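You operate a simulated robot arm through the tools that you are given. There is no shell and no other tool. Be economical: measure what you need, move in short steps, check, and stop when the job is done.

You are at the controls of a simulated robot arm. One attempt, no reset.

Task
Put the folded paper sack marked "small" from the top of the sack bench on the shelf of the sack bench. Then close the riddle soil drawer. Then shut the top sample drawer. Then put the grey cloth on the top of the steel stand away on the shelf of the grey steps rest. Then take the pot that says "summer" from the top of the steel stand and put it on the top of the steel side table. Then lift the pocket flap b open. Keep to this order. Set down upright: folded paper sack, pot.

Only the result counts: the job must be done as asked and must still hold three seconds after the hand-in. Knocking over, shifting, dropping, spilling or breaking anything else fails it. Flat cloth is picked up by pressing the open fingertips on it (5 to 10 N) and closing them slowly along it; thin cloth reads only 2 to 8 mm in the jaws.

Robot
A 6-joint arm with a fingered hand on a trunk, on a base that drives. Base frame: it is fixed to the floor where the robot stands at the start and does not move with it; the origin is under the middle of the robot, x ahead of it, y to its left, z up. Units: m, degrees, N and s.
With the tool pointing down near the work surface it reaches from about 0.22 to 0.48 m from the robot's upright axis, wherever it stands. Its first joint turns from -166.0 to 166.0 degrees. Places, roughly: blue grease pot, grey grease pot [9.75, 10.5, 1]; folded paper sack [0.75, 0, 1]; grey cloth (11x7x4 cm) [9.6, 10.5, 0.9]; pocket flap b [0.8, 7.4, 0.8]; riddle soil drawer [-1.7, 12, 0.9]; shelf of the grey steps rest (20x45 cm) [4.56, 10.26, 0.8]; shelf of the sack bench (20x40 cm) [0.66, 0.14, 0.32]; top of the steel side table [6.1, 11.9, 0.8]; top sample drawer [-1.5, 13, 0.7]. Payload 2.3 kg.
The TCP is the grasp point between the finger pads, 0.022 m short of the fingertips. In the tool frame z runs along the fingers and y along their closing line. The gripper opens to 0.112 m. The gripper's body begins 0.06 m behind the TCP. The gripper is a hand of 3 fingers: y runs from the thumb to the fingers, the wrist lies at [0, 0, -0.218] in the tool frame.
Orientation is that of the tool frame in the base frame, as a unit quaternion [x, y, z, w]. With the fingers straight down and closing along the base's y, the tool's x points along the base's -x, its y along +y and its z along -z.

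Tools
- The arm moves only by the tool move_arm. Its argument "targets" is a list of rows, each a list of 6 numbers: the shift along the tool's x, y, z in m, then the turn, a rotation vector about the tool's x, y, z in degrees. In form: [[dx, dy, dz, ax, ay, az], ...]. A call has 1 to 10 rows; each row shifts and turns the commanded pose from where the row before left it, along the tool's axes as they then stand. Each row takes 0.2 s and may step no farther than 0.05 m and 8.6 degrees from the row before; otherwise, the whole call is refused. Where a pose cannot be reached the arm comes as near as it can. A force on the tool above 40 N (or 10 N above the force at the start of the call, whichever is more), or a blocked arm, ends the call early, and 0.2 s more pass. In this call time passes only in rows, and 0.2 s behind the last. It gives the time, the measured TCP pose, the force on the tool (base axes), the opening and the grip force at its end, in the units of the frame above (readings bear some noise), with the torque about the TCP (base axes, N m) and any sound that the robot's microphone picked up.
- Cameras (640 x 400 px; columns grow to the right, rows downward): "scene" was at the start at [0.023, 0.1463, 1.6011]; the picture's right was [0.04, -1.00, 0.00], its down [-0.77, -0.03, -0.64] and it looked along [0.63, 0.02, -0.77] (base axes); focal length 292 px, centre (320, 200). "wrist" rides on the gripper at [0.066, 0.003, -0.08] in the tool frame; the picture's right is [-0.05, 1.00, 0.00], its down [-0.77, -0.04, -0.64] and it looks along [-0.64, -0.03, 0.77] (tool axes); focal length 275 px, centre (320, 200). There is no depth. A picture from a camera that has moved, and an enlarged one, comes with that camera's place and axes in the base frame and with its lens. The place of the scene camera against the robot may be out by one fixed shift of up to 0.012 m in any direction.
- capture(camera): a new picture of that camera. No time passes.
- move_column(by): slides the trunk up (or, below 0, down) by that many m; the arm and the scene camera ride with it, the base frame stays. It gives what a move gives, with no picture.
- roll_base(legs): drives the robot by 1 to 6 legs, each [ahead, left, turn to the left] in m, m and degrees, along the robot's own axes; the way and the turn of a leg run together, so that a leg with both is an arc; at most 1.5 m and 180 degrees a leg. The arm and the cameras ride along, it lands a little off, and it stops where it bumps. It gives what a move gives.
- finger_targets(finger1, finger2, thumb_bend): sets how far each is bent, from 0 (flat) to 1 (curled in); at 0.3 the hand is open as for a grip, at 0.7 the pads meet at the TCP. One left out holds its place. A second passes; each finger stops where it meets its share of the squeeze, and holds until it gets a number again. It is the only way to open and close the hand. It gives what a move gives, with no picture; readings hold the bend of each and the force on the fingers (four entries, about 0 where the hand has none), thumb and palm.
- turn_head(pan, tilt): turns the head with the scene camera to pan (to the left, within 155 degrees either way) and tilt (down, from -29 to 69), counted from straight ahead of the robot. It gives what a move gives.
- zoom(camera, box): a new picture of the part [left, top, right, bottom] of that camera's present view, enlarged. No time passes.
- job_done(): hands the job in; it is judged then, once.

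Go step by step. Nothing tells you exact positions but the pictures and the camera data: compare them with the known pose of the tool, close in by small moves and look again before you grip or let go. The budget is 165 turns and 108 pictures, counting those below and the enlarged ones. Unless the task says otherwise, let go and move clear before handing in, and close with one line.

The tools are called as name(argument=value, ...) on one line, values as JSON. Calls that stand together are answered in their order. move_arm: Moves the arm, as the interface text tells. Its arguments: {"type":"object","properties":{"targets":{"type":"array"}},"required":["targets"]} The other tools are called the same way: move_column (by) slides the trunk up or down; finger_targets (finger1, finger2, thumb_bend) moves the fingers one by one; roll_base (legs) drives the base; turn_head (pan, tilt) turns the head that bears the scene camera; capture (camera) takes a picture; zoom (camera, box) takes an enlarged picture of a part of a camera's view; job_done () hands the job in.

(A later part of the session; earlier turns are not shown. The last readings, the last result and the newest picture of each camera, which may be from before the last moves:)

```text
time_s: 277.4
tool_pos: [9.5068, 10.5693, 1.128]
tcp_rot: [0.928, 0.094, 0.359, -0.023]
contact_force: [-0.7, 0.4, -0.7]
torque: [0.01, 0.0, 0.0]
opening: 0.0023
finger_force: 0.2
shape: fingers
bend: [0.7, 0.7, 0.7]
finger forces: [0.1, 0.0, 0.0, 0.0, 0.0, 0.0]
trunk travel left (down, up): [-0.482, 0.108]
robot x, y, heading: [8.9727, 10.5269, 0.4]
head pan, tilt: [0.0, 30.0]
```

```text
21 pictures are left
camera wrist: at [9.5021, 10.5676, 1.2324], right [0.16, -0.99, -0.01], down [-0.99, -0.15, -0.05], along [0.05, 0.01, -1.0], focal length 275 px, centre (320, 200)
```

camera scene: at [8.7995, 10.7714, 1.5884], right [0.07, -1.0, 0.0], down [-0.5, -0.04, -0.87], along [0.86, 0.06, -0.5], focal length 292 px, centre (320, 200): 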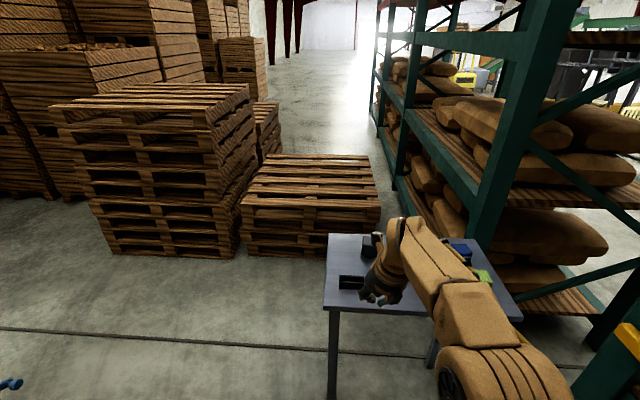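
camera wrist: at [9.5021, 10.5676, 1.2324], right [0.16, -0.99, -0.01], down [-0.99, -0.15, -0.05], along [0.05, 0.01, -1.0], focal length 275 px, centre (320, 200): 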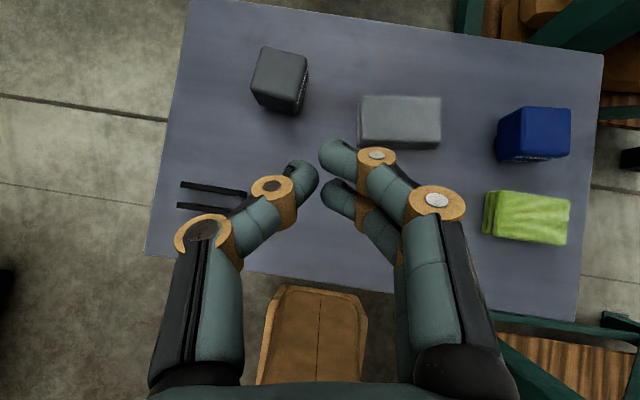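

Very clear: grey cloth (folded pad) centre ≈(9.638, 10.487), 7 cm across x; blue "summer" pot to its right. To grip it across its 7 cm width I roll the hand 90° and make it nearly vertical.

move_arm(targets=[[-0.01, 0, 0, 0, -8, 0], [-0.01, 0, 0, 0, -8, 0], [0, 0, 0, 0, -8, 0], [0, 0, 0, 0, -6, 0]])

move_arm(targets=[[0, 0, 0, 0, 0, -8.5], [0, 0, 0, 0, 0, -8.5], [0, 0, 0, 0, 0, -8.5], [0, 0, 0, 0, 0, -8.5], [0, 0, 0, 0, 0, -8.5], [0, 0, 0, 0, 0, -8.5], [0, 0, 0, 0, 0, -8.5], [0, 0, 0, 0, 0, -8.5], [0, 0, 0, 0, 0, -8.5], [0, 0, 0, 0, 0, -8.5]])

turn_head(pan=0, tilt=60)

capture(camera="scene")

```text
time_s: 278.4
tool_pos: [9.4782, 10.5664, 1.1086]
tcp_rot: [0.99, 0.097, 0.106, 0.003]
contact_force: [-0.2, 0.4, 1.2]
torque: [0.0, -0.02, -0.03]
opening: 0.0025
finger_force: 0.0
shape: fingers
bend: [0.7, 0.7, 0.7]
finger forces: [0.1, 0.0, 0.0, 0.1, 0.0, 0.0]
out of reach, approached as far as the arm can: row 4
trunk travel left (down, up): [-0.482, 0.108]
robot x, y, heading: [8.9752, 10.52, 0.4]
head pan, tilt: [0.0, 30.0]
```

```text
time_s: 280.6
tool_pos: [9.4761, 10.5674, 1.1092]
tcp_rot: [0.664, 0.74, 0.076, 0.074]
contact_force: [-0.4, -0.1, 0.2]
torque: [0.0, 0.0, 0.03]
opening: 0.0021
finger_force: 0.1
shape: fingers
bend: [0.7, 0.7, 0.7]
finger forces: [0.1, 0.1, 0.1, 0.0, 0.0, 0.0]
trunk travel left (down, up): [-0.482, 0.108]
robot x, y, heading: [8.9747, 10.5267, 0.3]
head pan, tilt: [0.0, 30.0]
```

```text
time_s: 281.6
tool_pos: [9.4767, 10.5676, 1.1101]
tcp_rot: [0.665, 0.739, 0.077, 0.075]
contact_force: [-0.9, -0.6, -0.1]
torque: [0.03, 0.0, -0.01]
opening: 0.0025
finger_force: 0.1
shape: fingers
bend: [0.7, 0.7, 0.7]
finger forces: [0.0, 0.0, 0.0, 0.0, 0.0, 0.0]
trunk travel left (down, up): [-0.482, 0.108]
robot x, y, heading: [8.9743, 10.5239, 0.3]
head pan, tilt: [0.0, 60.0]
```

```text
20 pictures are left
camera scene: at [8.9883, 10.6671, 1.5463], right [0.0, -1.0, 0.0], down [-0.87, 0.0, -0.5], along [0.5, 0.0, -0.87], focal length 292 px, centre (320, 200)
```

scene: 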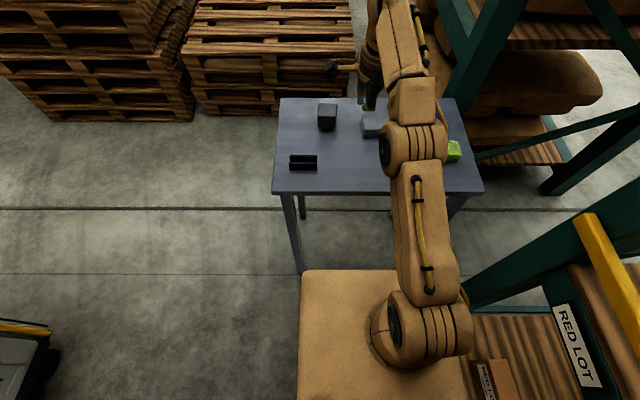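

The platform front is only 0.2 m ahead of the axis, so I can close in. I drive 0.165 m forward and 8 cm right, open the hand, then look.

roll_base(legs=[[0.16, -0.08, 0]])

finger_targets(finger1=0.3, finger2=0.3, thumb_bend=0.3)

capture(camera="wrist")

```text
time_s: 283.1
tool_pos: [9.6379, 10.4898, 1.11]
tcp_rot: [0.665, 0.739, 0.077, 0.074]
contact_force: [1.0, 0.2, 0.5]
torque: [0.03, -0.03, 0.0]
opening: 0.0023
finger_force: 0.0
shape: fingers
bend: [0.7, 0.7, 0.7]
finger forces: [0.1, 0.1, 0.1, 0.1, 0.1, 0.0]
trunk travel left (down, up): [-0.482, 0.108]
robot x, y, heading: [9.1351, 10.447, 0.1]
head pan, tilt: [0.0, 60.0]
```

```text
time_s: 284.1
tool_pos: [9.638, 10.4908, 1.1107]
tcp_rot: [0.665, 0.74, 0.076, 0.074]
contact_force: [-0.5, -1.3, -0.2]
torque: [0.02, 0.03, -0.03]
opening: 0.1113
finger_force: 0.0
shape: fingers
bend: [0.3, 0.3, 0.3]
finger forces: [0.1, 0.1, 0.1, 0.1, 0.0, 0.0]
trunk travel left (down, up): [-0.482, 0.108]
robot x, y, heading: [9.1359, 10.4493, 0.0]
head pan, tilt: [0.0, 60.0]
```

```text
19 pictures are left
camera wrist: at [9.6162, 10.5552, 1.1897], right [0.98, 0.06, 0.21], down [-0.09, -0.78, 0.62], along [0.2, -0.62, -0.76], focal length 275 px, centre (320, 200)
```

wrist: 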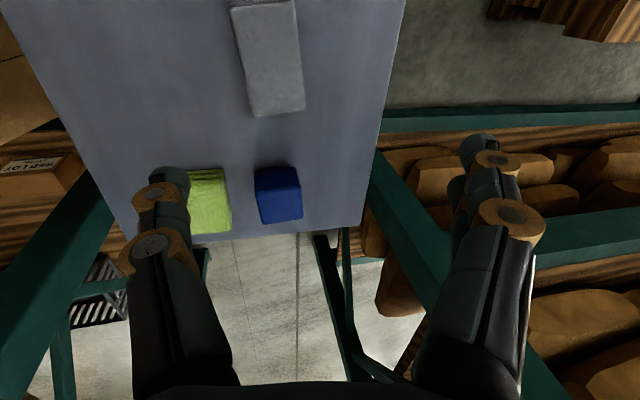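

The hand is centred over the cloth in both directions. I lower with the trunk to straddle it.

move_column(by=-0.21)

move_column(by=-0.01)

capture(camera="wrist")

```text
time_s: 286.4
tool_pos: [9.6375, 10.4911, 0.8999]
tcp_rot: [0.666, 0.739, 0.077, 0.074]
contact_force: [0.2, 0.5, -0.4]
torque: [-0.02, -0.01, 0.02]
opening: 0.1111
finger_force: 0.1
shape: fingers
bend: [0.3, 0.3, 0.3]
finger forces: [0.0, 0.0, 0.1, 0.0, 0.0, 0.0]
trunk travel left (down, up): [-0.272, 0.318]
robot x, y, heading: [9.1366, 10.4475, 0.1]
head pan, tilt: [0.0, 60.0]
```

```text
time_s: 286.9
tool_pos: [9.6386, 10.4906, 0.8894]
tcp_rot: [0.665, 0.739, 0.077, 0.075]
contact_force: [-0.6, 0.7, 0.0]
torque: [0.01, 0.04, -0.03]
opening: 0.1113
finger_force: 0.0
shape: fingers
bend: [0.3, 0.3, 0.3]
finger forces: [0.1, 0.1, 0.0, 0.0, 0.0, 0.0]
trunk travel left (down, up): [-0.262, 0.328]
robot x, y, heading: [9.1363, 10.4464, 0.4]
head pan, tilt: [0.0, 60.0]
```

```text
18 pictures are left
camera wrist: at [9.6162, 10.5552, 0.9697], right [0.98, 0.06, 0.21], down [-0.09, -0.78, 0.62], along [0.2, -0.62, -0.76], focal length 275 px, centre (320, 200)
```

wrist: 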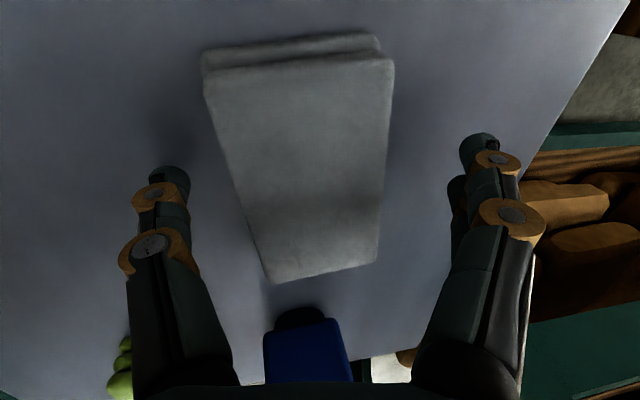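

The fingers straddle the cloth evenly. Down another 8 mm, then close.

move_column(by=-0.007)

finger_targets(finger1=0.8, finger2=0.8, thumb_bend=0.8)

move_column(by=0.05)

capture(camera="wrist")

```text
time_s: 287.5
tool_pos: [9.6379, 10.4898, 0.8832]
tcp_rot: [0.665, 0.739, 0.078, 0.074]
contact_force: [2.3, 0.2, 8.7]
torque: [0.0, 0.47, -0.02]
opening: 0.1112
finger_force: 3.9
shape: fingers
bend: [0.3, 0.3, 0.3]
finger forces: [0.1, 0.0, 0.0, 0.1, 8.6, 0.0]
trunk travel left (down, up): [-0.255, 0.335]
robot x, y, heading: [9.1373, 10.4474, 0.2]
head pan, tilt: [0.0, 60.0]
```

```text
time_s: 288.5
tool_pos: [9.6367, 10.4907, 0.8855]
tcp_rot: [0.665, 0.739, 0.077, 0.074]
contact_force: [-4.6, 0.1, 10.1]
torque: [-0.01, 0.42, 0.02]
opening: 0.0597
finger_force: 28.1
shape: fingers
bend: [0.53, 0.53, 0.58]
finger forces: [12.1, 12.0, 0.0, 0.0, 32.7, 0.1]
trunk travel left (down, up): [-0.255, 0.335]
robot x, y, heading: [9.1378, 10.4478, 0.3]
head pan, tilt: [0.0, 60.0]
```

```text
time_s: 289.4
tool_pos: [9.6385, 10.4908, 0.9336]
tcp_rot: [0.665, 0.739, 0.077, 0.074]
contact_force: [0.2, -0.5, -0.5]
torque: [0.02, -0.04, -0.03]
opening: 0.0596
finger_force: 25.4
shape: fingers
bend: [0.53, 0.52, 0.58]
finger forces: [12.7, 12.9, 0.0, 0.1, 25.6, 0.0]
trunk travel left (down, up): [-0.305, 0.285]
robot x, y, heading: [9.1334, 10.4481, 0.3]
head pan, tilt: [0.0, 60.0]
```

```text
17 pictures are left
camera wrist: at [9.6164, 10.5553, 1.0127], right [0.98, 0.06, 0.21], down [-0.09, -0.78, 0.62], along [0.2, -0.62, -0.76], focal length 275 px, centre (320, 200)
```

wrist: 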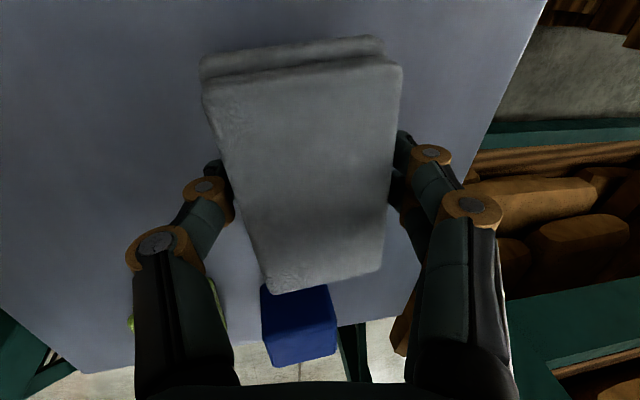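

The cloth is held (25 N, 6 cm). I raise it, back off from the stand and retrace my path to the aisle.

move_column(by=0.22)

roll_base(legs=[[-0.45, 0, 0], [0, 0.6, 0], [-0.95, 0, 0], [0, 1.1, 0], [0, 1.0, 0]])

```text
time_s: 291.7
tool_pos: [9.6385, 10.4919, 1.1533]
tcp_rot: [0.665, 0.739, 0.076, 0.073]
contact_force: [1.1, 0.0, -1.3]
torque: [0.0, 0.0, -0.04]
opening: 0.0598
finger_force: 25.5
shape: fingers
bend: [0.53, 0.52, 0.58]
finger forces: [12.8, 12.8, 0.0, 0.0, 25.6, 0.0]
trunk travel left (down, up): [-0.525, 0.065]
robot x, y, heading: [9.1343, 10.4456, 0.2]
head pan, tilt: [0.0, 60.0]
```

```text
time_s: 312.1
tool_pos: [8.1964, 13.2099, 1.1549]
tcp_rot: [0.656, 0.747, 0.076, 0.073]
contact_force: [-0.4, 0.0, -0.9]
torque: [0.0, 0.01, -0.02]
opening: 0.0598
finger_force: 26.0
shape: fingers
bend: [0.53, 0.52, 0.58]
finger forces: [12.8, 12.9, 0.1, 0.1, 25.5, 0.1]
trunk travel left (down, up): [-0.525, 0.065]
robot x, y, heading: [7.6979, 13.1557, 1.6]
head pan, tilt: [0.0, 60.0]
```

Back in the aisle. I reverse to x≈6 and look toward the grey steps rest and side table.

roll_base(legs=[[-1.0, 0, -1.6], [-0.7, 0.05, 0]])

turn_head(pan=-112, tilt=25)

capture(camera="scene")

```text
time_s: 320.8
tool_pos: [6.4924, 13.23, 1.1527]
tcp_rot: [0.668, 0.737, 0.076, 0.074]
contact_force: [-0.3, 0.1, -0.8]
torque: [-0.04, 0.0, -0.05]
opening: 0.0597
finger_force: 26.1
shape: fingers
bend: [0.53, 0.52, 0.58]
finger forces: [12.7, 12.8, 0.0, 0.0, 25.6, 0.0]
trunk travel left (down, up): [-0.525, 0.065]
robot x, y, heading: [5.9934, 13.1896, -0.3]
head pan, tilt: [0.0, 60.0]
```

```text
time_s: 322.7
tool_pos: [6.4928, 13.2291, 1.1532]
tcp_rot: [0.668, 0.736, 0.077, 0.074]
contact_force: [-0.4, -0.1, -1.3]
torque: [0.03, 0.02, -0.03]
opening: 0.0597
finger_force: 25.5
shape: fingers
bend: [0.53, 0.52, 0.58]
finger forces: [12.8, 12.9, 0.0, 0.0, 25.6, 0.0]
trunk travel left (down, up): [-0.525, 0.065]
robot x, y, heading: [5.9908, 13.1875, -0.4]
head pan, tilt: [-112.0, 25.0]
```

```text
16 pictures are left
camera scene: at [5.9035, 13.2478, 1.6393], right [-0.93, 0.38, 0.0], down [0.16, 0.39, -0.91], along [-0.34, -0.84, -0.42], focal length 292 px, centre (320, 200)
```

scene: 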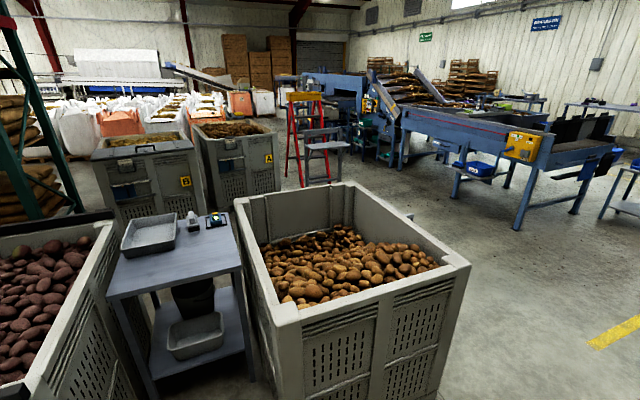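

The steel side table is the one between the bins at the aisle. The grey steps rest is the small grey table by the red ladder around pixel (328,146). I zoom on it.

zoom(camera="scene", box=[270, 80, 400, 200])

```text
3.33 times, centred on (335, 140) of scene
camera zoom: at [5.9035, 13.2478, 1.6393], right [-0.93, 0.38, 0.0], down [0.16, 0.39, -0.91], along [-0.34, -0.84, -0.42], focal length 972 px, centre (270, 400)
```

zoom: 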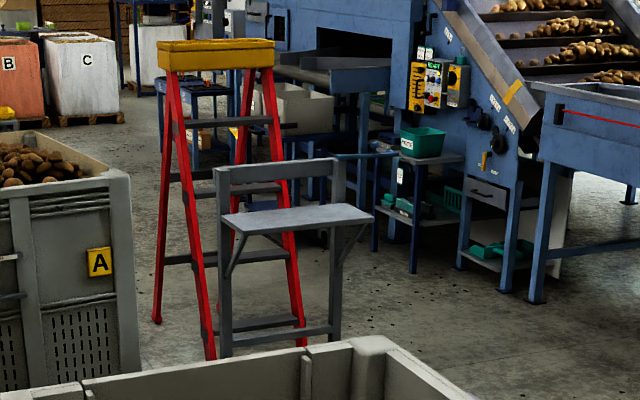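

The rest's shelf spans x 4.32–4.81, y 10.1–10.33 at z≈0.8, open to the aisle side. I back along the aisle to x≈4.5, turn right to face −y and drive up to it.

roll_base(legs=[[-1.45, 0, 0], [0, 0, -89.6], [1.2, 0, 0], [1.0, 0, 0]])

turn_head(pan=0, tilt=45)

capture(camera="scene")

```text
time_s: 344.3
tool_pos: [4.5263, 10.4983, 1.153]
tcp_rot: [0.993, 0.051, 0.002, 0.106]
contact_force: [0.0, 0.0, -0.8]
torque: [0.01, -0.03, 0.02]
opening: 0.0595
finger_force: 25.0
shape: fingers
bend: [0.53, 0.52, 0.59]
finger forces: [12.5, 12.5, 0.0, 0.1, 24.8, 0.0]
trunk travel left (down, up): [-0.525, 0.065]
robot x, y, heading: [4.483, 10.9985, -89.9]
head pan, tilt: [-112.0, 25.0]
```

```text
time_s: 346.2
tool_pos: [4.5277, 10.4986, 1.1534]
tcp_rot: [0.993, 0.051, 0.002, 0.106]
contact_force: [0.4, 0.0, -1.0]
torque: [0.01, -0.01, -0.02]
opening: 0.0592
finger_force: 24.8
shape: fingers
bend: [0.53, 0.52, 0.59]
finger forces: [12.5, 12.5, 0.0, 0.0, 24.8, 0.0]
trunk travel left (down, up): [-0.525, 0.065]
robot x, y, heading: [4.4837, 11.0013, -89.9]
head pan, tilt: [0.0, 45.0]
```

```text
14 pictures are left
camera scene: at [4.6323, 10.9818, 1.6087], right [-1.0, 0.0, 0.0], down [0.0, 0.71, -0.71], along [0.0, -0.71, -0.71], focal length 292 px, centre (320, 200)
```

scene: 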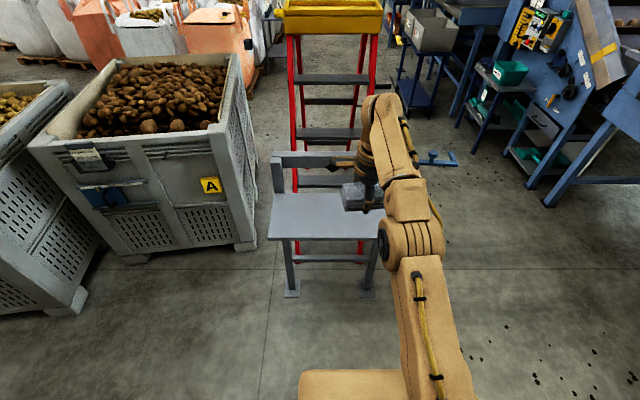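

Shelf measured at y 10.145–10.37, x up to 4.82. I drive 0.24 m in and 3.5 cm left, and lower to about 3 cm above it.

roll_base(legs=[[0.24, 0.035, 0]])

move_column(by=-0.28)

capture(camera="wrist")

```text
time_s: 348.0
tool_pos: [4.5606, 10.2609, 1.1535]
tcp_rot: [0.993, 0.051, 0.002, 0.106]
contact_force: [-0.2, 0.0, -1.2]
torque: [0.04, 0.04, -0.01]
opening: 0.0593
finger_force: 25.3
shape: fingers
bend: [0.53, 0.52, 0.59]
finger forces: [12.5, 12.4, 0.1, 0.0, 24.9, 0.0]
trunk travel left (down, up): [-0.525, 0.065]
robot x, y, heading: [4.517, 10.7604, -90.3]
head pan, tilt: [0.0, 45.0]
```

```text
time_s: 350.8
tool_pos: [4.5611, 10.2611, 0.8738]
tcp_rot: [0.993, 0.051, 0.002, 0.107]
contact_force: [-0.8, 0.8, -0.4]
torque: [0.02, 0.01, -0.01]
opening: 0.0595
finger_force: 24.5
shape: fingers
bend: [0.53, 0.52, 0.59]
finger forces: [12.5, 12.5, 0.1, 0.1, 24.9, 0.0]
trunk travel left (down, up): [-0.245, 0.345]
robot x, y, heading: [4.5194, 10.7632, -90.4]
head pan, tilt: [0.0, 45.0]
```

```text
13 pictures are left
camera wrist: at [4.6255, 10.2821, 0.9528], right [0.05, -0.98, 0.21], down [-0.78, 0.09, 0.62], along [-0.62, -0.2, -0.76], focal length 275 px, centre (320, 200)
```

wrist: 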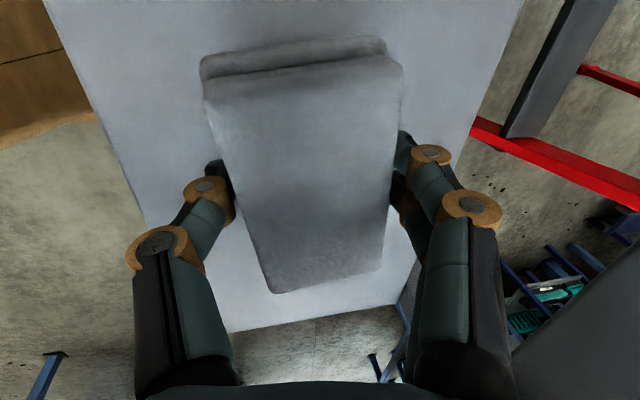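

Centred over the shelf. Lowering in small steps until contact.

move_column(by=-0.03)

move_column(by=-0.006)

```text
time_s: 351.6
tool_pos: [4.5616, 10.2615, 0.8428]
tcp_rot: [0.993, 0.051, 0.002, 0.106]
contact_force: [0.7, 0.3, -0.7]
torque: [0.01, 0.02, -0.03]
opening: 0.0594
finger_force: 25.3
shape: fingers
bend: [0.53, 0.52, 0.59]
finger forces: [12.5, 12.5, 0.0, 0.1, 25.1, 0.0]
trunk travel left (down, up): [-0.215, 0.375]
robot x, y, heading: [4.5205, 10.759, -90.0]
head pan, tilt: [0.0, 45.0]
```

```text
time_s: 352.1
tool_pos: [4.561, 10.2618, 0.8372]
tcp_rot: [0.993, 0.051, 0.002, 0.106]
contact_force: [-0.7, -0.5, -0.6]
torque: [0.0, 0.01, -0.04]
opening: 0.0594
finger_force: 24.9
shape: fingers
bend: [0.53, 0.52, 0.59]
finger forces: [12.5, 12.5, 0.0, 0.1, 25.0, 0.0]
trunk travel left (down, up): [-0.209, 0.381]
robot x, y, heading: [4.5181, 10.765, -90.0]
head pan, tilt: [0.0, 45.0]
```

move_column(by=-0.006)

move_column(by=-0.005)

```text
time_s: 352.7
tool_pos: [4.5608, 10.2628, 0.8332]
tcp_rot: [0.993, 0.051, 0.001, 0.109]
contact_force: [0.0, 0.7, 22.0]
torque: [0.8, 0.05, -0.03]
opening: 0.0595
finger_force: 35.5
shape: fingers
bend: [0.52, 0.52, 0.61]
finger forces: [13.3, 13.3, 0.1, 0.0, 44.9, 0.0]
trunk travel left (down, up): [-0.203, 0.387]
robot x, y, heading: [4.5185, 10.7638, -90.1]
head pan, tilt: [0.0, 45.0]
```

```text
time_s: 353.1
tool_pos: [4.5618, 10.2636, 0.8336]
tcp_rot: [0.992, 0.051, 0.002, 0.112]
contact_force: [0.3, 3.7, 20.9]
torque: [0.91, 0.06, 0.03]
opening: 0.0595
finger_force: 33.9
shape: fingers
bend: [0.52, 0.51, 0.62]
finger forces: [12.1, 12.0, 0.0, 0.0, 43.8, 0.0]
trunk travel left (down, up): [-0.201, 0.389]
robot x, y, heading: [4.5209, 10.7636, -90.0]
head pan, tilt: [0.0, 45.0]
stopped: the force on the tool passed its limit at 44 N (the readings are from after the stop); the commanded pose is now the measured one
```

The thumb touches the shelf. I raise a few millimetres to relieve it and release the cloth.

move_column(by=0.004)

finger_targets(finger1=0.35, finger2=0.35, thumb_bend=0.35)

move_column(by=0.1)

capture(camera="wrist")

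```text
time_s: 353.6
tool_pos: [4.5622, 10.2611, 0.8343]
tcp_rot: [0.993, 0.05, 0.001, 0.109]
contact_force: [-0.4, 0.0, -0.4]
torque: [0.0, -0.01, -0.01]
opening: 0.0594
finger_force: 24.6
shape: fingers
bend: [0.52, 0.51, 0.62]
finger forces: [12.4, 12.3, 0.0, 0.1, 24.7, 0.0]
trunk travel left (down, up): [-0.205, 0.385]
robot x, y, heading: [4.5204, 10.7642, -90.1]
head pan, tilt: [0.0, 45.0]
```

```text
time_s: 354.6
tool_pos: [4.5611, 10.2627, 0.8361]
tcp_rot: [0.993, 0.051, 0.002, 0.11]
contact_force: [-0.6, -7.7, 28.2]
torque: [1.01, 0.08, 0.04]
opening: 0.0867
finger_force: 14.2
shape: fingers
bend: [0.35, 0.35, 0.4]
finger forces: [0.0, 0.0, 0.0, 0.0, 28.5, 0.0]
trunk travel left (down, up): [-0.205, 0.385]
robot x, y, heading: [4.5206, 10.7614, -89.9]
head pan, tilt: [0.0, 45.0]
```

```text
time_s: 355.9
tool_pos: [4.5614, 10.2621, 0.9354]
tcp_rot: [0.993, 0.051, 0.002, 0.109]
contact_force: [-0.6, 0.1, 0.3]
torque: [0.01, 0.01, 0.03]
opening: 0.0972
finger_force: 0.1
shape: fingers
bend: [0.35, 0.35, 0.35]
finger forces: [0.0, 0.0, 0.0, 0.0, 0.0, 0.0]
trunk travel left (down, up): [-0.305, 0.285]
robot x, y, heading: [4.5163, 10.7629, -90.1]
head pan, tilt: [0.0, 45.0]
```

```text
12 pictures are left
camera wrist: at [4.6255, 10.2822, 1.0143], right [0.05, -0.97, 0.22], down [-0.78, 0.09, 0.62], along [-0.62, -0.2, -0.75], focal length 275 px, centre (320, 200)
```

wrist: 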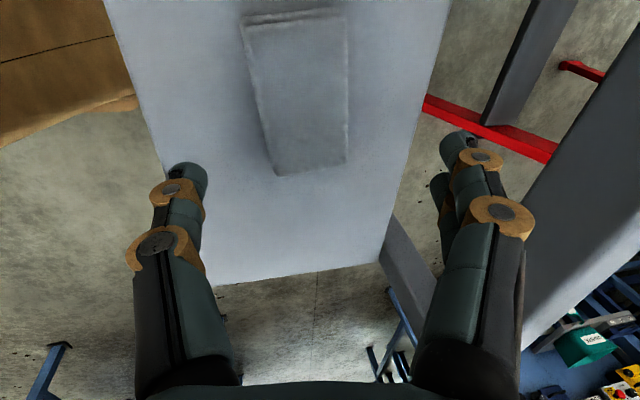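

The cloth lies flat in the middle of the shelf. Next the blue "summer" pot on the stand. I back off, raise, and roll the hand back so it closes sideways.

move_column(by=0.25)

roll_base(legs=[[-1.2, 0, 0], [-1.2, 0, 0], [0, 0, 90]])

move_arm(targets=[[0, 0, 0, 0, 0, 8.5], [0, 0, 0, 0, 0, 8.5], [0, 0, 0, 0, 0, 8.5], [0, 0, 0, 0, 0, 8.5], [0, 0, 0, 0, 0, 8.5], [0, 0, 0, 0, 0, 8.5], [0, 0, 0, 0, 0, 8.5], [0, 0, 0, 0, 0, 8.5], [0, 0, 0, 0, 0, 8.5], [0, 0, 0, 0, 0, 8.5]])

```text
time_s: 358.5
tool_pos: [4.5616, 10.2619, 1.1854]
tcp_rot: [0.993, 0.051, 0.002, 0.109]
contact_force: [0.1, 0.0, 0.0]
torque: [-0.02, -0.01, 0.02]
opening: 0.097
finger_force: 0.0
shape: fingers
bend: [0.35, 0.35, 0.35]
finger forces: [0.0, 0.1, 0.0, 0.0, 0.0, 0.0]
trunk travel left (down, up): [-0.555, 0.035]
robot x, y, heading: [4.5187, 10.7602, -90.1]
head pan, tilt: [0.0, 45.0]
```

```text
time_s: 374.1
tool_pos: [4.9685, 13.2317, 1.1865]
tcp_rot: [0.639, 0.761, 0.08, 0.074]
contact_force: [1.0, 0.3, -0.5]
torque: [0.0, 0.04, 0.0]
opening: 0.0975
finger_force: 0.0
shape: fingers
bend: [0.35, 0.35, 0.35]
finger forces: [0.1, 0.1, 0.0, 0.1, 0.0, 0.1]
trunk travel left (down, up): [-0.555, 0.035]
robot x, y, heading: [4.4711, 13.1518, 3.9]
head pan, tilt: [0.0, 45.0]
```

```text
time_s: 376.3
tool_pos: [4.9687, 13.2306, 1.1856]
tcp_rot: [0.986, 0.128, 0.108, -0.001]
contact_force: [0.3, 0.8, -0.4]
torque: [-0.03, 0.0, -0.03]
opening: 0.0974
finger_force: 0.2
shape: fingers
bend: [0.35, 0.35, 0.35]
finger forces: [0.0, 0.0, 0.1, 0.1, 0.1, 0.0]
trunk travel left (down, up): [-0.555, 0.035]
robot x, y, heading: [4.4694, 13.1544, 4.1]
head pan, tilt: [0.0, 45.0]
```

Now along the aisle to x≈7.7 again.

roll_base(legs=[[0, 0, -4.1], [1.49, 0, 0], [1.49, 0, 0], [0.25, 0, 0]])

```text
time_s: 392.6
tool_pos: [8.2295, 13.0888, 1.1844]
tcp_rot: [0.992, 0.058, 0.108, 0.007]
contact_force: [0.5, 0.9, -0.4]
torque: [-0.01, 0.0, -0.02]
opening: 0.0973
finger_force: 0.1
shape: fingers
bend: [0.35, 0.35, 0.35]
finger forces: [0.1, 0.1, 0.1, 0.1, 0.0, 0.1]
trunk travel left (down, up): [-0.555, 0.035]
robot x, y, heading: [7.726, 13.0797, -4.3]
head pan, tilt: [0.0, 45.0]
```

roll_base(legs=[[0, 0, 4.3], [0, -1.1, 0], [0, -0.9, 0]])

```text
time_s: 403.0
tool_pos: [8.2172, 11.1374, 1.1849]
tcp_rot: [0.99, 0.093, 0.108, 0.003]
contact_force: [-0.8, 0.0, 0.1]
torque: [-0.01, 0.0, 0.0]
opening: 0.0969
finger_force: 0.0
shape: fingers
bend: [0.35, 0.35, 0.35]
finger forces: [0.1, 0.0, 0.1, 0.1, 0.0, 0.0]
trunk travel left (down, up): [-0.555, 0.035]
robot x, y, heading: [7.7157, 11.0942, -0.3]
head pan, tilt: [0.0, 45.0]
```

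roll_base(legs=[[1.0, 0, 0.3], [0, -0.65, 0], [0.2, 0, 0]])

move_arm(targets=[[0, 0.044, 0, 0, 4, 0], [0, 0.044, 0, 0, 4, 0], [0, 0.044, 0, 0, 4, 0], [0, 0.042, 0, 0, 4, 0]])

capture(camera="wrist")

```text
time_s: 412.6
tool_pos: [9.4245, 10.511, 1.1839]
tcp_rot: [0.989, 0.097, 0.109, 0.003]
contact_force: [0.2, -0.5, 0.8]
torque: [0.0, 0.02, 0.0]
opening: 0.0973
finger_force: 0.1
shape: fingers
bend: [0.35, 0.35, 0.35]
finger forces: [0.0, 0.0, 0.1, 0.0, 0.0, 0.1]
trunk travel left (down, up): [-0.555, 0.035]
robot x, y, heading: [8.9187, 10.4675, 0.3]
head pan, tilt: [0.0, 45.0]
```

```text
time_s: 413.6
tool_pos: [9.4577, 10.3394, 1.1894]
tcp_rot: [0.964, 0.097, 0.247, -0.011]
contact_force: [0.4, 0.4, 0.6]
torque: [0.02, -0.03, 0.01]
opening: 0.0977
finger_force: 0.0
shape: fingers
bend: [0.35, 0.35, 0.35]
finger forces: [0.0, 0.0, 0.1, 0.0, 0.1, 0.1]
trunk travel left (down, up): [-0.555, 0.035]
robot x, y, heading: [8.921, 10.4642, 0.4]
head pan, tilt: [0.0, 45.0]
```

```text
11 pictures are left
camera wrist: at [9.4752, 10.3425, 1.2935], right [0.15, -0.99, 0.0], down [-0.97, -0.15, 0.19], along [-0.19, -0.03, -0.98], focal length 275 px, centre (320, 200)
```

wrist: 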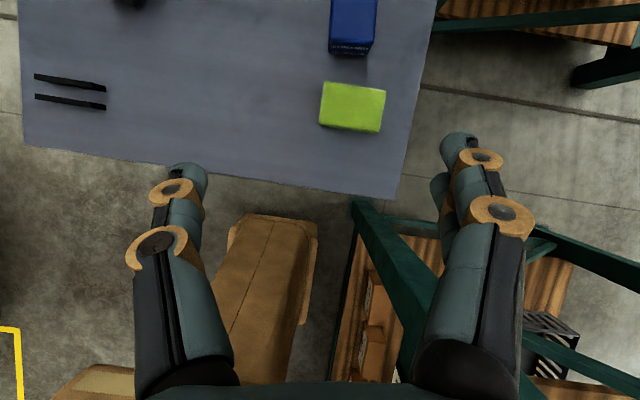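

Pot located at about (9.643, 10.32), aligned with the hand. I drive in, shift the hand over it, open and lower partway.

roll_base(legs=[[0.13, 0, 0]])

move_arm(targets=[[0.0225, 0.0135, 0.0123, 0, 0, 0], [0.0225, 0.0135, 0.0123, 0, 0, 0]])

move_column(by=-0.2)

finger_targets(finger1=0.33, finger2=0.33, thumb_bend=0.33)

capture(camera="wrist")

```text
time_s: 414.9
tool_pos: [9.5909, 10.3432, 1.1894]
tcp_rot: [0.965, 0.097, 0.245, -0.01]
contact_force: [-0.5, -0.2, -1.1]
torque: [0.0, 0.02, 0.03]
opening: 0.0974
finger_force: 0.2
shape: fingers
bend: [0.35, 0.35, 0.35]
finger forces: [0.0, 0.0, 0.0, 0.0, 0.0, 0.0]
trunk travel left (down, up): [-0.555, 0.035]
robot x, y, heading: [9.057, 10.4676, 0.6]
head pan, tilt: [0.0, 45.0]
```

```text
time_s: 415.5
tool_pos: [9.6054, 10.3383, 1.1723]
tcp_rot: [0.964, 0.097, 0.247, -0.011]
contact_force: [-0.5, 0.1, -0.6]
torque: [0.02, -0.01, -0.02]
opening: 0.0977
finger_force: 0.1
shape: fingers
bend: [0.35, 0.35, 0.35]
finger forces: [0.1, 0.0, 0.0, 0.0, 0.0, 0.0]
out of reach, approached as far as the arm can: row 1, 2
trunk travel left (down, up): [-0.555, 0.035]
robot x, y, heading: [9.0582, 10.4676, 0.3]
head pan, tilt: [0.0, 45.0]
```

```text
time_s: 417.6
tool_pos: [9.6072, 10.3384, 0.973]
tcp_rot: [0.964, 0.097, 0.247, -0.012]
contact_force: [-1.2, -0.9, -0.7]
torque: [0.01, 0.03, 0.03]
opening: 0.0976
finger_force: 0.0
shape: fingers
bend: [0.35, 0.35, 0.35]
finger forces: [0.0, 0.0, 0.0, 0.1, 0.0, 0.1]
trunk travel left (down, up): [-0.355, 0.235]
robot x, y, heading: [9.0532, 10.4663, 0.5]
head pan, tilt: [0.0, 45.0]
```

```text
time_s: 418.6
tool_pos: [9.6066, 10.3388, 0.9734]
tcp_rot: [0.964, 0.097, 0.247, -0.01]
contact_force: [0.2, 0.7, -0.3]
torque: [0.02, 0.02, -0.03]
opening: 0.103
finger_force: 0.0
shape: fingers
bend: [0.33, 0.33, 0.33]
finger forces: [0.1, 0.0, 0.0, 0.0, 0.0, 0.0]
trunk travel left (down, up): [-0.355, 0.235]
robot x, y, heading: [9.0576, 10.4683, 0.7]
head pan, tilt: [0.0, 45.0]
```

```text
10 pictures are left
camera wrist: at [9.6247, 10.3417, 1.0765], right [0.15, -0.99, 0.0], down [-0.97, -0.15, 0.19], along [-0.19, -0.03, -0.98], focal length 275 px, centre (320, 200)
```

wrist: 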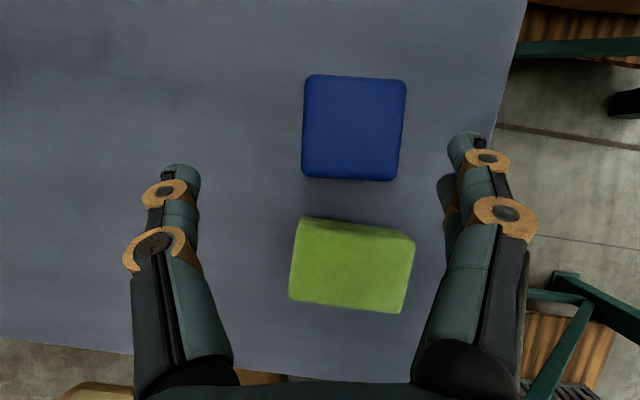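

Pot centre ≈(9.638, 10.323), top z≈0.915. Small base shift, then lower and grip.

roll_base(legs=[[0.031, -0.016, 0]])

move_column(by=-0.08)

capture(camera="wrist")

```text
time_s: 419.5
tool_pos: [9.6386, 10.3219, 0.9723]
tcp_rot: [0.964, 0.097, 0.246, -0.011]
contact_force: [0.6, -0.6, -0.2]
torque: [-0.01, -0.01, 0.01]
opening: 0.1029
finger_force: 0.0
shape: fingers
bend: [0.33, 0.33, 0.33]
finger forces: [0.0, 0.0, 0.0, 0.0, 0.0, 0.0]
trunk travel left (down, up): [-0.355, 0.235]
robot x, y, heading: [9.0882, 10.4524, 0.4]
head pan, tilt: [0.0, 45.0]
```

```text
time_s: 420.7
tool_pos: [9.638, 10.3229, 0.8935]
tcp_rot: [0.964, 0.097, 0.247, -0.011]
contact_force: [-0.3, 0.5, -0.3]
torque: [0.0, 0.0, -0.01]
opening: 0.1031
finger_force: 0.1
shape: fingers
bend: [0.33, 0.33, 0.33]
finger forces: [0.1, 0.0, 0.0, 0.0, 0.0, 0.0]
trunk travel left (down, up): [-0.275, 0.315]
robot x, y, heading: [9.0861, 10.4501, 0.6]
head pan, tilt: [0.0, 45.0]
```

```text
9 pictures are left
camera wrist: at [9.6564, 10.3252, 0.9965], right [0.15, -0.99, 0.0], down [-0.97, -0.15, 0.19], along [-0.19, -0.03, -0.98], focal length 275 px, centre (320, 200)
```

wrist: 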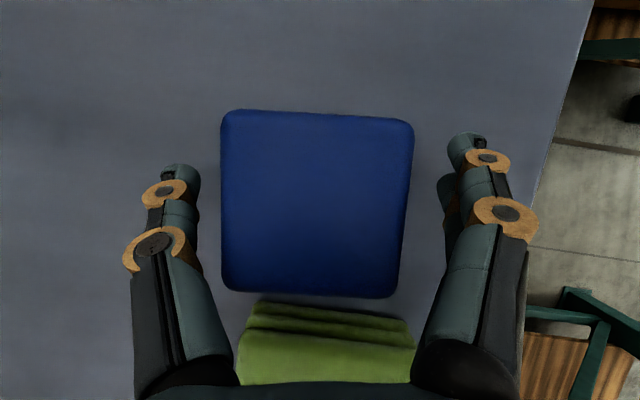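

Centred. Closing on the pot and lifting.

finger_targets(finger1=0.8, finger2=0.8, thumb_bend=0.8)

move_column(by=0.06)

```text
time_s: 421.7
tool_pos: [9.6375, 10.3217, 0.893]
tcp_rot: [0.964, 0.096, 0.247, -0.011]
contact_force: [-0.1, 0.0, -0.5]
torque: [-0.09, 0.0, 0.02]
opening: 0.0536
finger_force: 20.3
shape: fingers
bend: [0.52, 0.53, 0.57]
finger forces: [10.6, 10.4, 0.0, 0.0, 20.4, 0.0]
trunk travel left (down, up): [-0.275, 0.315]
robot x, y, heading: [9.094, 10.4496, 0.4]
head pan, tilt: [0.0, 45.0]
```

```text
time_s: 422.7
tool_pos: [9.6384, 10.3211, 0.9534]
tcp_rot: [0.964, 0.097, 0.247, -0.011]
contact_force: [0.8, -0.3, -3.3]
torque: [0.01, -0.02, 0.0]
opening: 0.0537
finger_force: 21.2
shape: fingers
bend: [0.52, 0.53, 0.57]
finger forces: [10.3, 10.3, 0.0, 0.0, 20.7, 0.0]
trunk travel left (down, up): [-0.335, 0.255]
robot x, y, heading: [9.0889, 10.4502, 0.0]
head pan, tilt: [0.0, 45.0]
```

Pot held at 21 N. Raise and retrace to the aisle, then toward the side table.

move_column(by=0.2)

roll_base(legs=[[-0.4, 0, 0], [0, 0.62, 0], [-0.96, 0, 0], [0, 1.1, 0], [0, 1.0, 0]])

```text
time_s: 424.8
tool_pos: [9.6396, 10.3222, 1.153]
tcp_rot: [0.964, 0.096, 0.247, -0.01]
contact_force: [-0.5, 0.0, -1.6]
torque: [-0.01, 0.0, 0.03]
opening: 0.0536
finger_force: 21.3
shape: fingers
bend: [0.52, 0.53, 0.57]
finger forces: [10.3, 10.4, 0.0, 0.0, 20.6, 0.0]
trunk travel left (down, up): [-0.535, 0.055]
robot x, y, heading: [9.0883, 10.453, 0.4]
head pan, tilt: [0.0, 45.0]
```

```text
time_s: 445.0
tool_pos: [8.2728, 13.0035, 1.1533]
tcp_rot: [0.965, 0.092, 0.247, -0.01]
contact_force: [-0.7, -0.5, -2.5]
torque: [0.0, 0.03, 0.01]
opening: 0.0536
finger_force: 20.8
shape: fingers
bend: [0.52, 0.53, 0.57]
finger forces: [10.3, 10.3, 0.1, 0.0, 20.7, 0.1]
trunk travel left (down, up): [-0.535, 0.055]
robot x, y, heading: [7.7262, 13.143, -0.3]
head pan, tilt: [0.0, 45.0]
```

roll_base(legs=[[-1.0, 0.1, 0], [-0.6, 0, 0], [0, 0, -90]])

turn_head(pan=0, tilt=48)

capture(camera="scene")

```text
time_s: 457.1
tool_pos: [5.971, 12.7233, 1.1527]
tcp_rot: [0.732, -0.635, 0.177, 0.171]
contact_force: [0.0, -0.1, -2.7]
torque: [0.03, -0.02, 0.0]
opening: 0.0533
finger_force: 20.4
shape: fingers
bend: [0.52, 0.54, 0.57]
finger forces: [10.2, 10.2, 0.0, 0.0, 20.4, 0.0]
trunk travel left (down, up): [-0.535, 0.055]
robot x, y, heading: [6.1301, 13.2687, -93.3]
head pan, tilt: [0.0, 45.0]
```

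```text
time_s: 457.7
tool_pos: [5.971, 12.7244, 1.1536]
tcp_rot: [0.732, -0.635, 0.177, 0.172]
contact_force: [-0.5, -0.2, -3.2]
torque: [-0.02, 0.0, -0.01]
opening: 0.0535
finger_force: 20.5
shape: fingers
bend: [0.52, 0.54, 0.57]
finger forces: [10.2, 10.2, 0.0, 0.0, 20.3, 0.0]
trunk travel left (down, up): [-0.535, 0.055]
robot x, y, heading: [6.1319, 13.2651, -93.0]
head pan, tilt: [0.0, 48.0]
```

```text
8 pictures are left
camera scene: at [6.2778, 13.2413, 1.6143], right [-1.0, 0.05, 0.0], down [0.04, 0.74, -0.67], along [-0.03, -0.67, -0.74], focal length 292 px, centre (320, 200)
```

scene: 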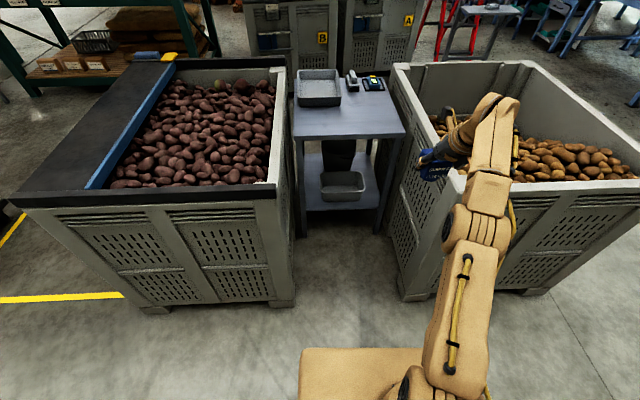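

The free strip of the side table is y≈11.85–12.1, and the gap between the bins (x 5.76–6.42) takes the base. I square up the heading and ease in.

roll_base(legs=[[0, 0, 3], [0.35, -0.035, 0]])

```text
time_s: 460.4
tool_pos: [5.9694, 12.3675, 1.1528]
tcp_rot: [0.751, -0.613, 0.182, 0.165]
contact_force: [0.3, -0.5, -2.4]
torque: [-0.01, -0.01, 0.04]
opening: 0.0531
finger_force: 20.8
shape: fingers
bend: [0.52, 0.54, 0.57]
finger forces: [10.3, 10.4, 0.0, 0.1, 20.6, 0.0]
trunk travel left (down, up): [-0.535, 0.055]
robot x, y, heading: [6.0939, 12.9177, -89.4]
head pan, tilt: [0.0, 48.0]
```

roll_base(legs=[[0.37, 0, -0.6]])

move_column(by=-0.26)

capture(camera="wrist")

```text
time_s: 462.7
tool_pos: [5.9619, 12.0012, 1.1522]
tcp_rot: [0.747, -0.618, 0.181, 0.167]
contact_force: [0.5, -0.2, -2.7]
torque: [-0.01, 0.0, 0.02]
opening: 0.0534
finger_force: 20.6
shape: fingers
bend: [0.52, 0.54, 0.57]
finger forces: [10.4, 10.3, 0.0, 0.0, 20.4, 0.1]
trunk travel left (down, up): [-0.535, 0.055]
robot x, y, heading: [6.098, 12.546, -90.3]
head pan, tilt: [0.0, 48.0]
```

```text
time_s: 465.4
tool_pos: [5.9624, 12.0012, 0.8929]
tcp_rot: [0.747, -0.617, 0.181, 0.167]
contact_force: [-0.2, -0.1, -2.4]
torque: [0.01, 0.01, 0.0]
opening: 0.0534
finger_force: 20.7
shape: fingers
bend: [0.52, 0.54, 0.57]
finger forces: [10.2, 10.3, 0.0, 0.0, 20.5, 0.0]
trunk travel left (down, up): [-0.275, 0.315]
robot x, y, heading: [6.0999, 12.5478, -90.1]
head pan, tilt: [0.0, 48.0]
```

```text
7 pictures are left
camera wrist: at [5.9644, 11.9814, 0.9962], right [-0.99, -0.14, 0.0], down [-0.14, 0.97, 0.19], along [-0.03, 0.19, -0.98], focal length 275 px, centre (320, 200)
```

wrist: 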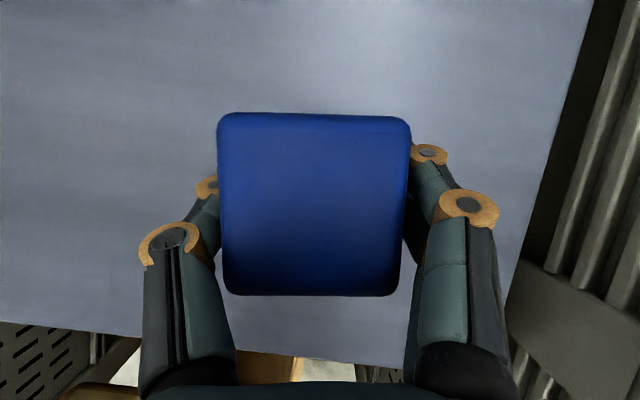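

Over a free part of the table, well inside the edge. Lowering in steps.

move_column(by=-0.042)

move_column(by=-0.004)

```text
time_s: 466.2
tool_pos: [5.9633, 12.0035, 0.8562]
tcp_rot: [0.746, -0.617, 0.182, 0.172]
contact_force: [0.2, -7.0, 39.7]
torque: [-0.19, 0.0, -0.09]
opening: 0.0525
finger_force: 24.8
shape: fingers
bend: [0.53, 0.54, 0.58]
finger forces: [11.6, 12.7, 0.1, 0.0, 26.4, 0.0]
trunk travel left (down, up): [-0.233, 0.357]
robot x, y, heading: [6.1001, 12.5512, -90.2]
head pan, tilt: [0.0, 48.0]
```

```text
time_s: 466.7
tool_pos: [5.9644, 12.0027, 0.8529]
tcp_rot: [0.745, -0.617, 0.184, 0.173]
contact_force: [1.3, 1.9, 22.9]
torque: [0.15, -0.1, -0.04]
opening: 0.0524
finger_force: 29.0
shape: fingers
bend: [0.53, 0.54, 0.59]
finger forces: [10.9, 14.8, 0.0, 0.1, 31.9, 0.0]
trunk travel left (down, up): [-0.229, 0.361]
robot x, y, heading: [6.1021, 12.5498, -90.6]
head pan, tilt: [0.0, 48.0]
stopped: the force on the tool passed its limit at 52 N (the readings are from after the stop); the commanded pose is now the measured one
```

The pot met the table a bit early (table ≈0.81). I ease up a few millimetres to remove the pressure, then release.

move_column(by=0.004)

```text
time_s: 467.2
tool_pos: [5.9636, 12.003, 0.8535]
tcp_rot: [0.746, -0.618, 0.182, 0.17]
contact_force: [1.1, 3.2, 6.9]
torque: [-0.03, 0.03, 0.0]
opening: 0.053
finger_force: 27.8
shape: fingers
bend: [0.53, 0.54, 0.59]
finger forces: [10.7, 15.5, 0.0, 0.0, 28.6, 0.0]
trunk travel left (down, up): [-0.233, 0.357]
robot x, y, heading: [6.0979, 12.5435, -90.0]
head pan, tilt: [0.0, 48.0]
```

move_column(by=0.002)

finger_targets(finger1=0.33, finger2=0.33, thumb_bend=0.33)

move_column(by=0.15)

capture(camera="wrist")

```text
time_s: 467.8
tool_pos: [5.9624, 12.0003, 0.8553]
tcp_rot: [0.746, -0.618, 0.183, 0.169]
contact_force: [0.0, -0.2, -2.4]
torque: [0.0, -0.01, -0.04]
opening: 0.0528
finger_force: 26.3
shape: fingers
bend: [0.53, 0.54, 0.59]
finger forces: [10.5, 15.8, 0.1, 0.0, 25.9, 0.0]
trunk travel left (down, up): [-0.235, 0.355]
robot x, y, heading: [6.101, 12.5475, -90.3]
head pan, tilt: [0.0, 48.0]
```

```text
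time_s: 468.8
tool_pos: [5.9621, 12.0, 0.8564]
tcp_rot: [0.746, -0.617, 0.183, 0.17]
contact_force: [-0.3, -0.3, -1.2]
torque: [0.01, 0.0, -0.01]
opening: 0.1029
finger_force: 0.1
shape: fingers
bend: [0.33, 0.33, 0.33]
finger forces: [0.0, 0.1, 0.1, 0.1, 0.1, 0.0]
trunk travel left (down, up): [-0.235, 0.355]
robot x, y, heading: [6.0989, 12.5488, -90.1]
head pan, tilt: [0.0, 48.0]
```

```text
time_s: 470.5
tool_pos: [5.9621, 12.0002, 1.0054]
tcp_rot: [0.746, -0.617, 0.183, 0.169]
contact_force: [0.2, 0.1, 0.0]
torque: [0.0, 0.0, -0.01]
opening: 0.1029
finger_force: 0.0
shape: fingers
bend: [0.33, 0.33, 0.33]
finger forces: [0.1, 0.0, 0.0, 0.0, 0.0, 0.0]
trunk travel left (down, up): [-0.385, 0.205]
robot x, y, heading: [6.1, 12.5495, -90.3]
head pan, tilt: [0.0, 48.0]
```

```text
6 pictures are left
camera wrist: at [5.9649, 11.9815, 1.109], right [-0.99, -0.14, 0.01], down [-0.14, 0.97, 0.19], along [-0.03, 0.18, -0.98], focal length 275 px, centre (320, 200)
```

wrist: 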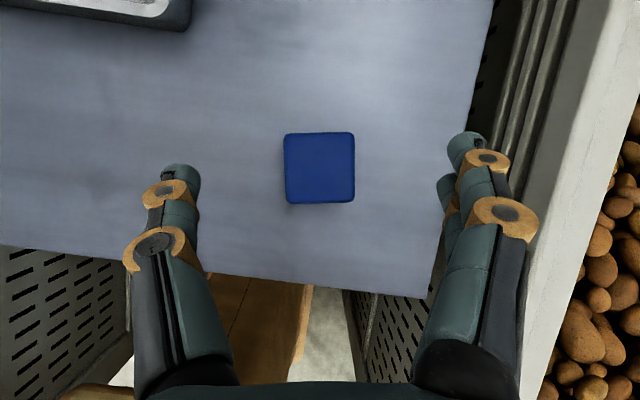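

The pot stands level on the side table. Last: pocket flap b at about (0.8, 7.4, 0.8). I back out and drive along the aisles.

roll_base(legs=[[-0.65, 0, 0.3], [0, 0, -90]])

```text
time_s: 478.0
tool_pos: [5.5538, 13.3416, 1.0059]
tcp_rot: [-0.097, 0.964, -0.011, -0.249]
contact_force: [1.1, 0.6, 1.2]
torque: [-0.04, -0.01, 0.0]
opening: 0.1028
finger_force: 0.1
shape: fingers
bend: [0.33, 0.33, 0.33]
finger forces: [0.0, 0.0, 0.0, 0.0, 0.0, 0.0]
trunk travel left (down, up): [-0.385, 0.205]
robot x, y, heading: [6.1064, 13.2085, -179.4]
head pan, tilt: [0.0, 48.0]
```

roll_base(legs=[[1.49, 0, 0], [1.49, 0, 0], [1.49, 0, 0], [1.49, 0, 0], [0.75, 0, 0], [0, 0, 90]])

```text
time_s: 513.7
tool_pos: [-0.6718, 12.4851, 1.0055]
tcp_rot: [0.759, -0.602, 0.186, 0.166]
contact_force: [-0.1, 0.4, 0.3]
torque: [0.01, 0.01, 0.02]
opening: 0.1028
finger_force: 0.1
shape: fingers
bend: [0.33, 0.33, 0.33]
finger forces: [0.0, 0.0, 0.0, 0.0, 0.1, 0.0]
trunk travel left (down, up): [-0.385, 0.205]
robot x, y, heading: [-0.5591, 13.0388, -87.8]
head pan, tilt: [0.0, 48.0]
```

roll_base(legs=[[0, 0, -2.2], [1.49, 0, 0], [1.49, 0, 0], [1.49, 0, 0], [1.15, 0, 0], [0, 0, 90]])

turn_head(pan=0, tilt=35)

capture(camera="scene")

```text
time_s: 544.9
tool_pos: [-0.3837, 7.2584, 1.0056]
tcp_rot: [0.966, 0.064, 0.249, -0.003]
contact_force: [-0.1, 0.0, 0.0]
torque: [0.03, -0.02, 0.02]
opening: 0.1029
finger_force: 0.1
shape: fingers
bend: [0.33, 0.33, 0.33]
finger forces: [0.1, 0.0, 0.0, 0.0, 0.1, 0.0]
trunk travel left (down, up): [-0.385, 0.205]
robot x, y, heading: [-0.9215, 7.4257, -3.5]
head pan, tilt: [0.0, 48.0]
```

```text
time_s: 545.6
tool_pos: [-0.3848, 7.2566, 1.0066]
tcp_rot: [0.966, 0.064, 0.249, -0.002]
contact_force: [0.1, -0.2, -0.3]
torque: [0.01, -0.01, -0.02]
opening: 0.1029
finger_force: 0.1
shape: fingers
bend: [0.33, 0.33, 0.33]
finger forces: [0.0, 0.0, 0.0, 0.1, 0.0, 0.0]
trunk travel left (down, up): [-0.385, 0.205]
robot x, y, heading: [-0.9233, 7.4233, -3.5]
head pan, tilt: [0.0, 35.0]
```

```text
5 pictures are left
camera scene: at [-0.8799, 7.5656, 1.4837], right [-0.06, -1.0, 0.0], down [-0.57, 0.04, -0.82], along [0.82, -0.05, -0.57], focal length 292 px, centre (320, 200)
```

scene: 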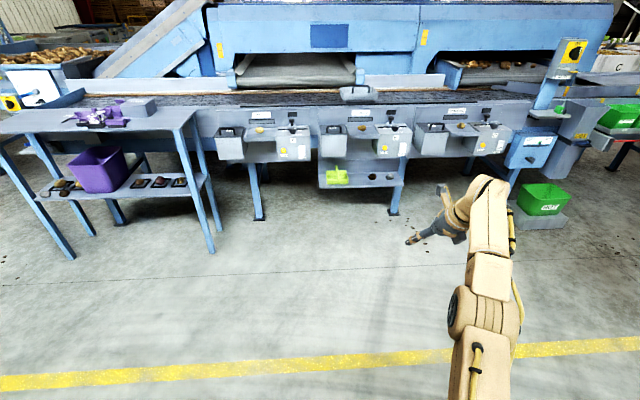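

Flap b should be near pixel (331,133), in the middle sorting station. I zoom there.

zoom(camera="scene", box=[270, 95, 430, 195])

```text
4.00 times, centred on (350, 145) of scene
camera zoom: at [-0.8799, 7.5656, 1.4837], right [-0.06, -1.0, 0.0], down [-0.57, 0.04, -0.82], along [0.82, -0.05, -0.57], focal length 1166 px, centre (200, 420)
```

zoom: 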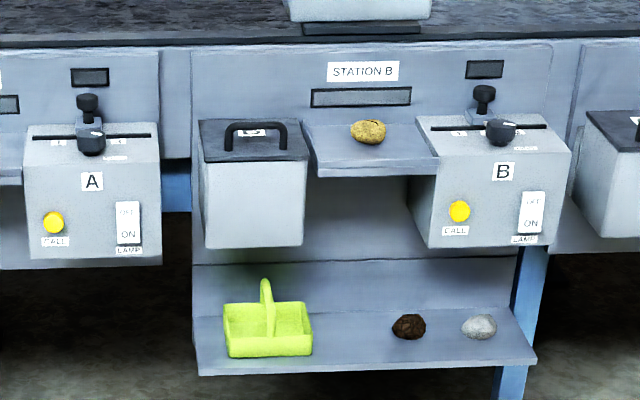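

Flap b is the dark lid with a black U-handle on station B's box, hinged at the back; handle about (0.78, 7.38, 0.86). I'll pinch the handle's two ends sideways and lift it in an arc. First I square up, approach, and tilt the hand to 45°.

roll_base(legs=[[0, 0, 3.5], [1.05, 0.09, 0]])

move_arm(targets=[[0, 0, 0, 0, 8, 0], [0, 0, 0, 0, 8, 0]])

```text
time_s: 551.5
tool_pos: [0.6738, 7.4162, 1.0056]
tcp_rot: [0.962, 0.11, 0.249, -0.014]
contact_force: [0.1, -0.4, -0.1]
torque: [-0.01, -0.04, -0.01]
opening: 0.1032
finger_force: 0.0
shape: fingers
bend: [0.33, 0.33, 0.33]
finger forces: [0.0, 0.0, 0.0, 0.0, 0.1, 0.0]
trunk travel left (down, up): [-0.385, 0.205]
robot x, y, heading: [0.1199, 7.5292, 1.9]
head pan, tilt: [0.0, 35.0]
```

```text
time_s: 552.1
tool_pos: [0.675, 7.4146, 1.007]
tcp_rot: [0.918, 0.105, 0.382, -0.027]
contact_force: [0.3, 0.4, 0.0]
torque: [0.0, 0.03, 0.01]
opening: 0.1033
finger_force: 0.1
shape: fingers
bend: [0.33, 0.33, 0.33]
finger forces: [0.1, 0.0, 0.0, 0.1, 0.0, 0.0]
trunk travel left (down, up): [-0.385, 0.205]
robot x, y, heading: [0.1235, 7.5321, 1.8]
head pan, tilt: [0.0, 35.0]
```

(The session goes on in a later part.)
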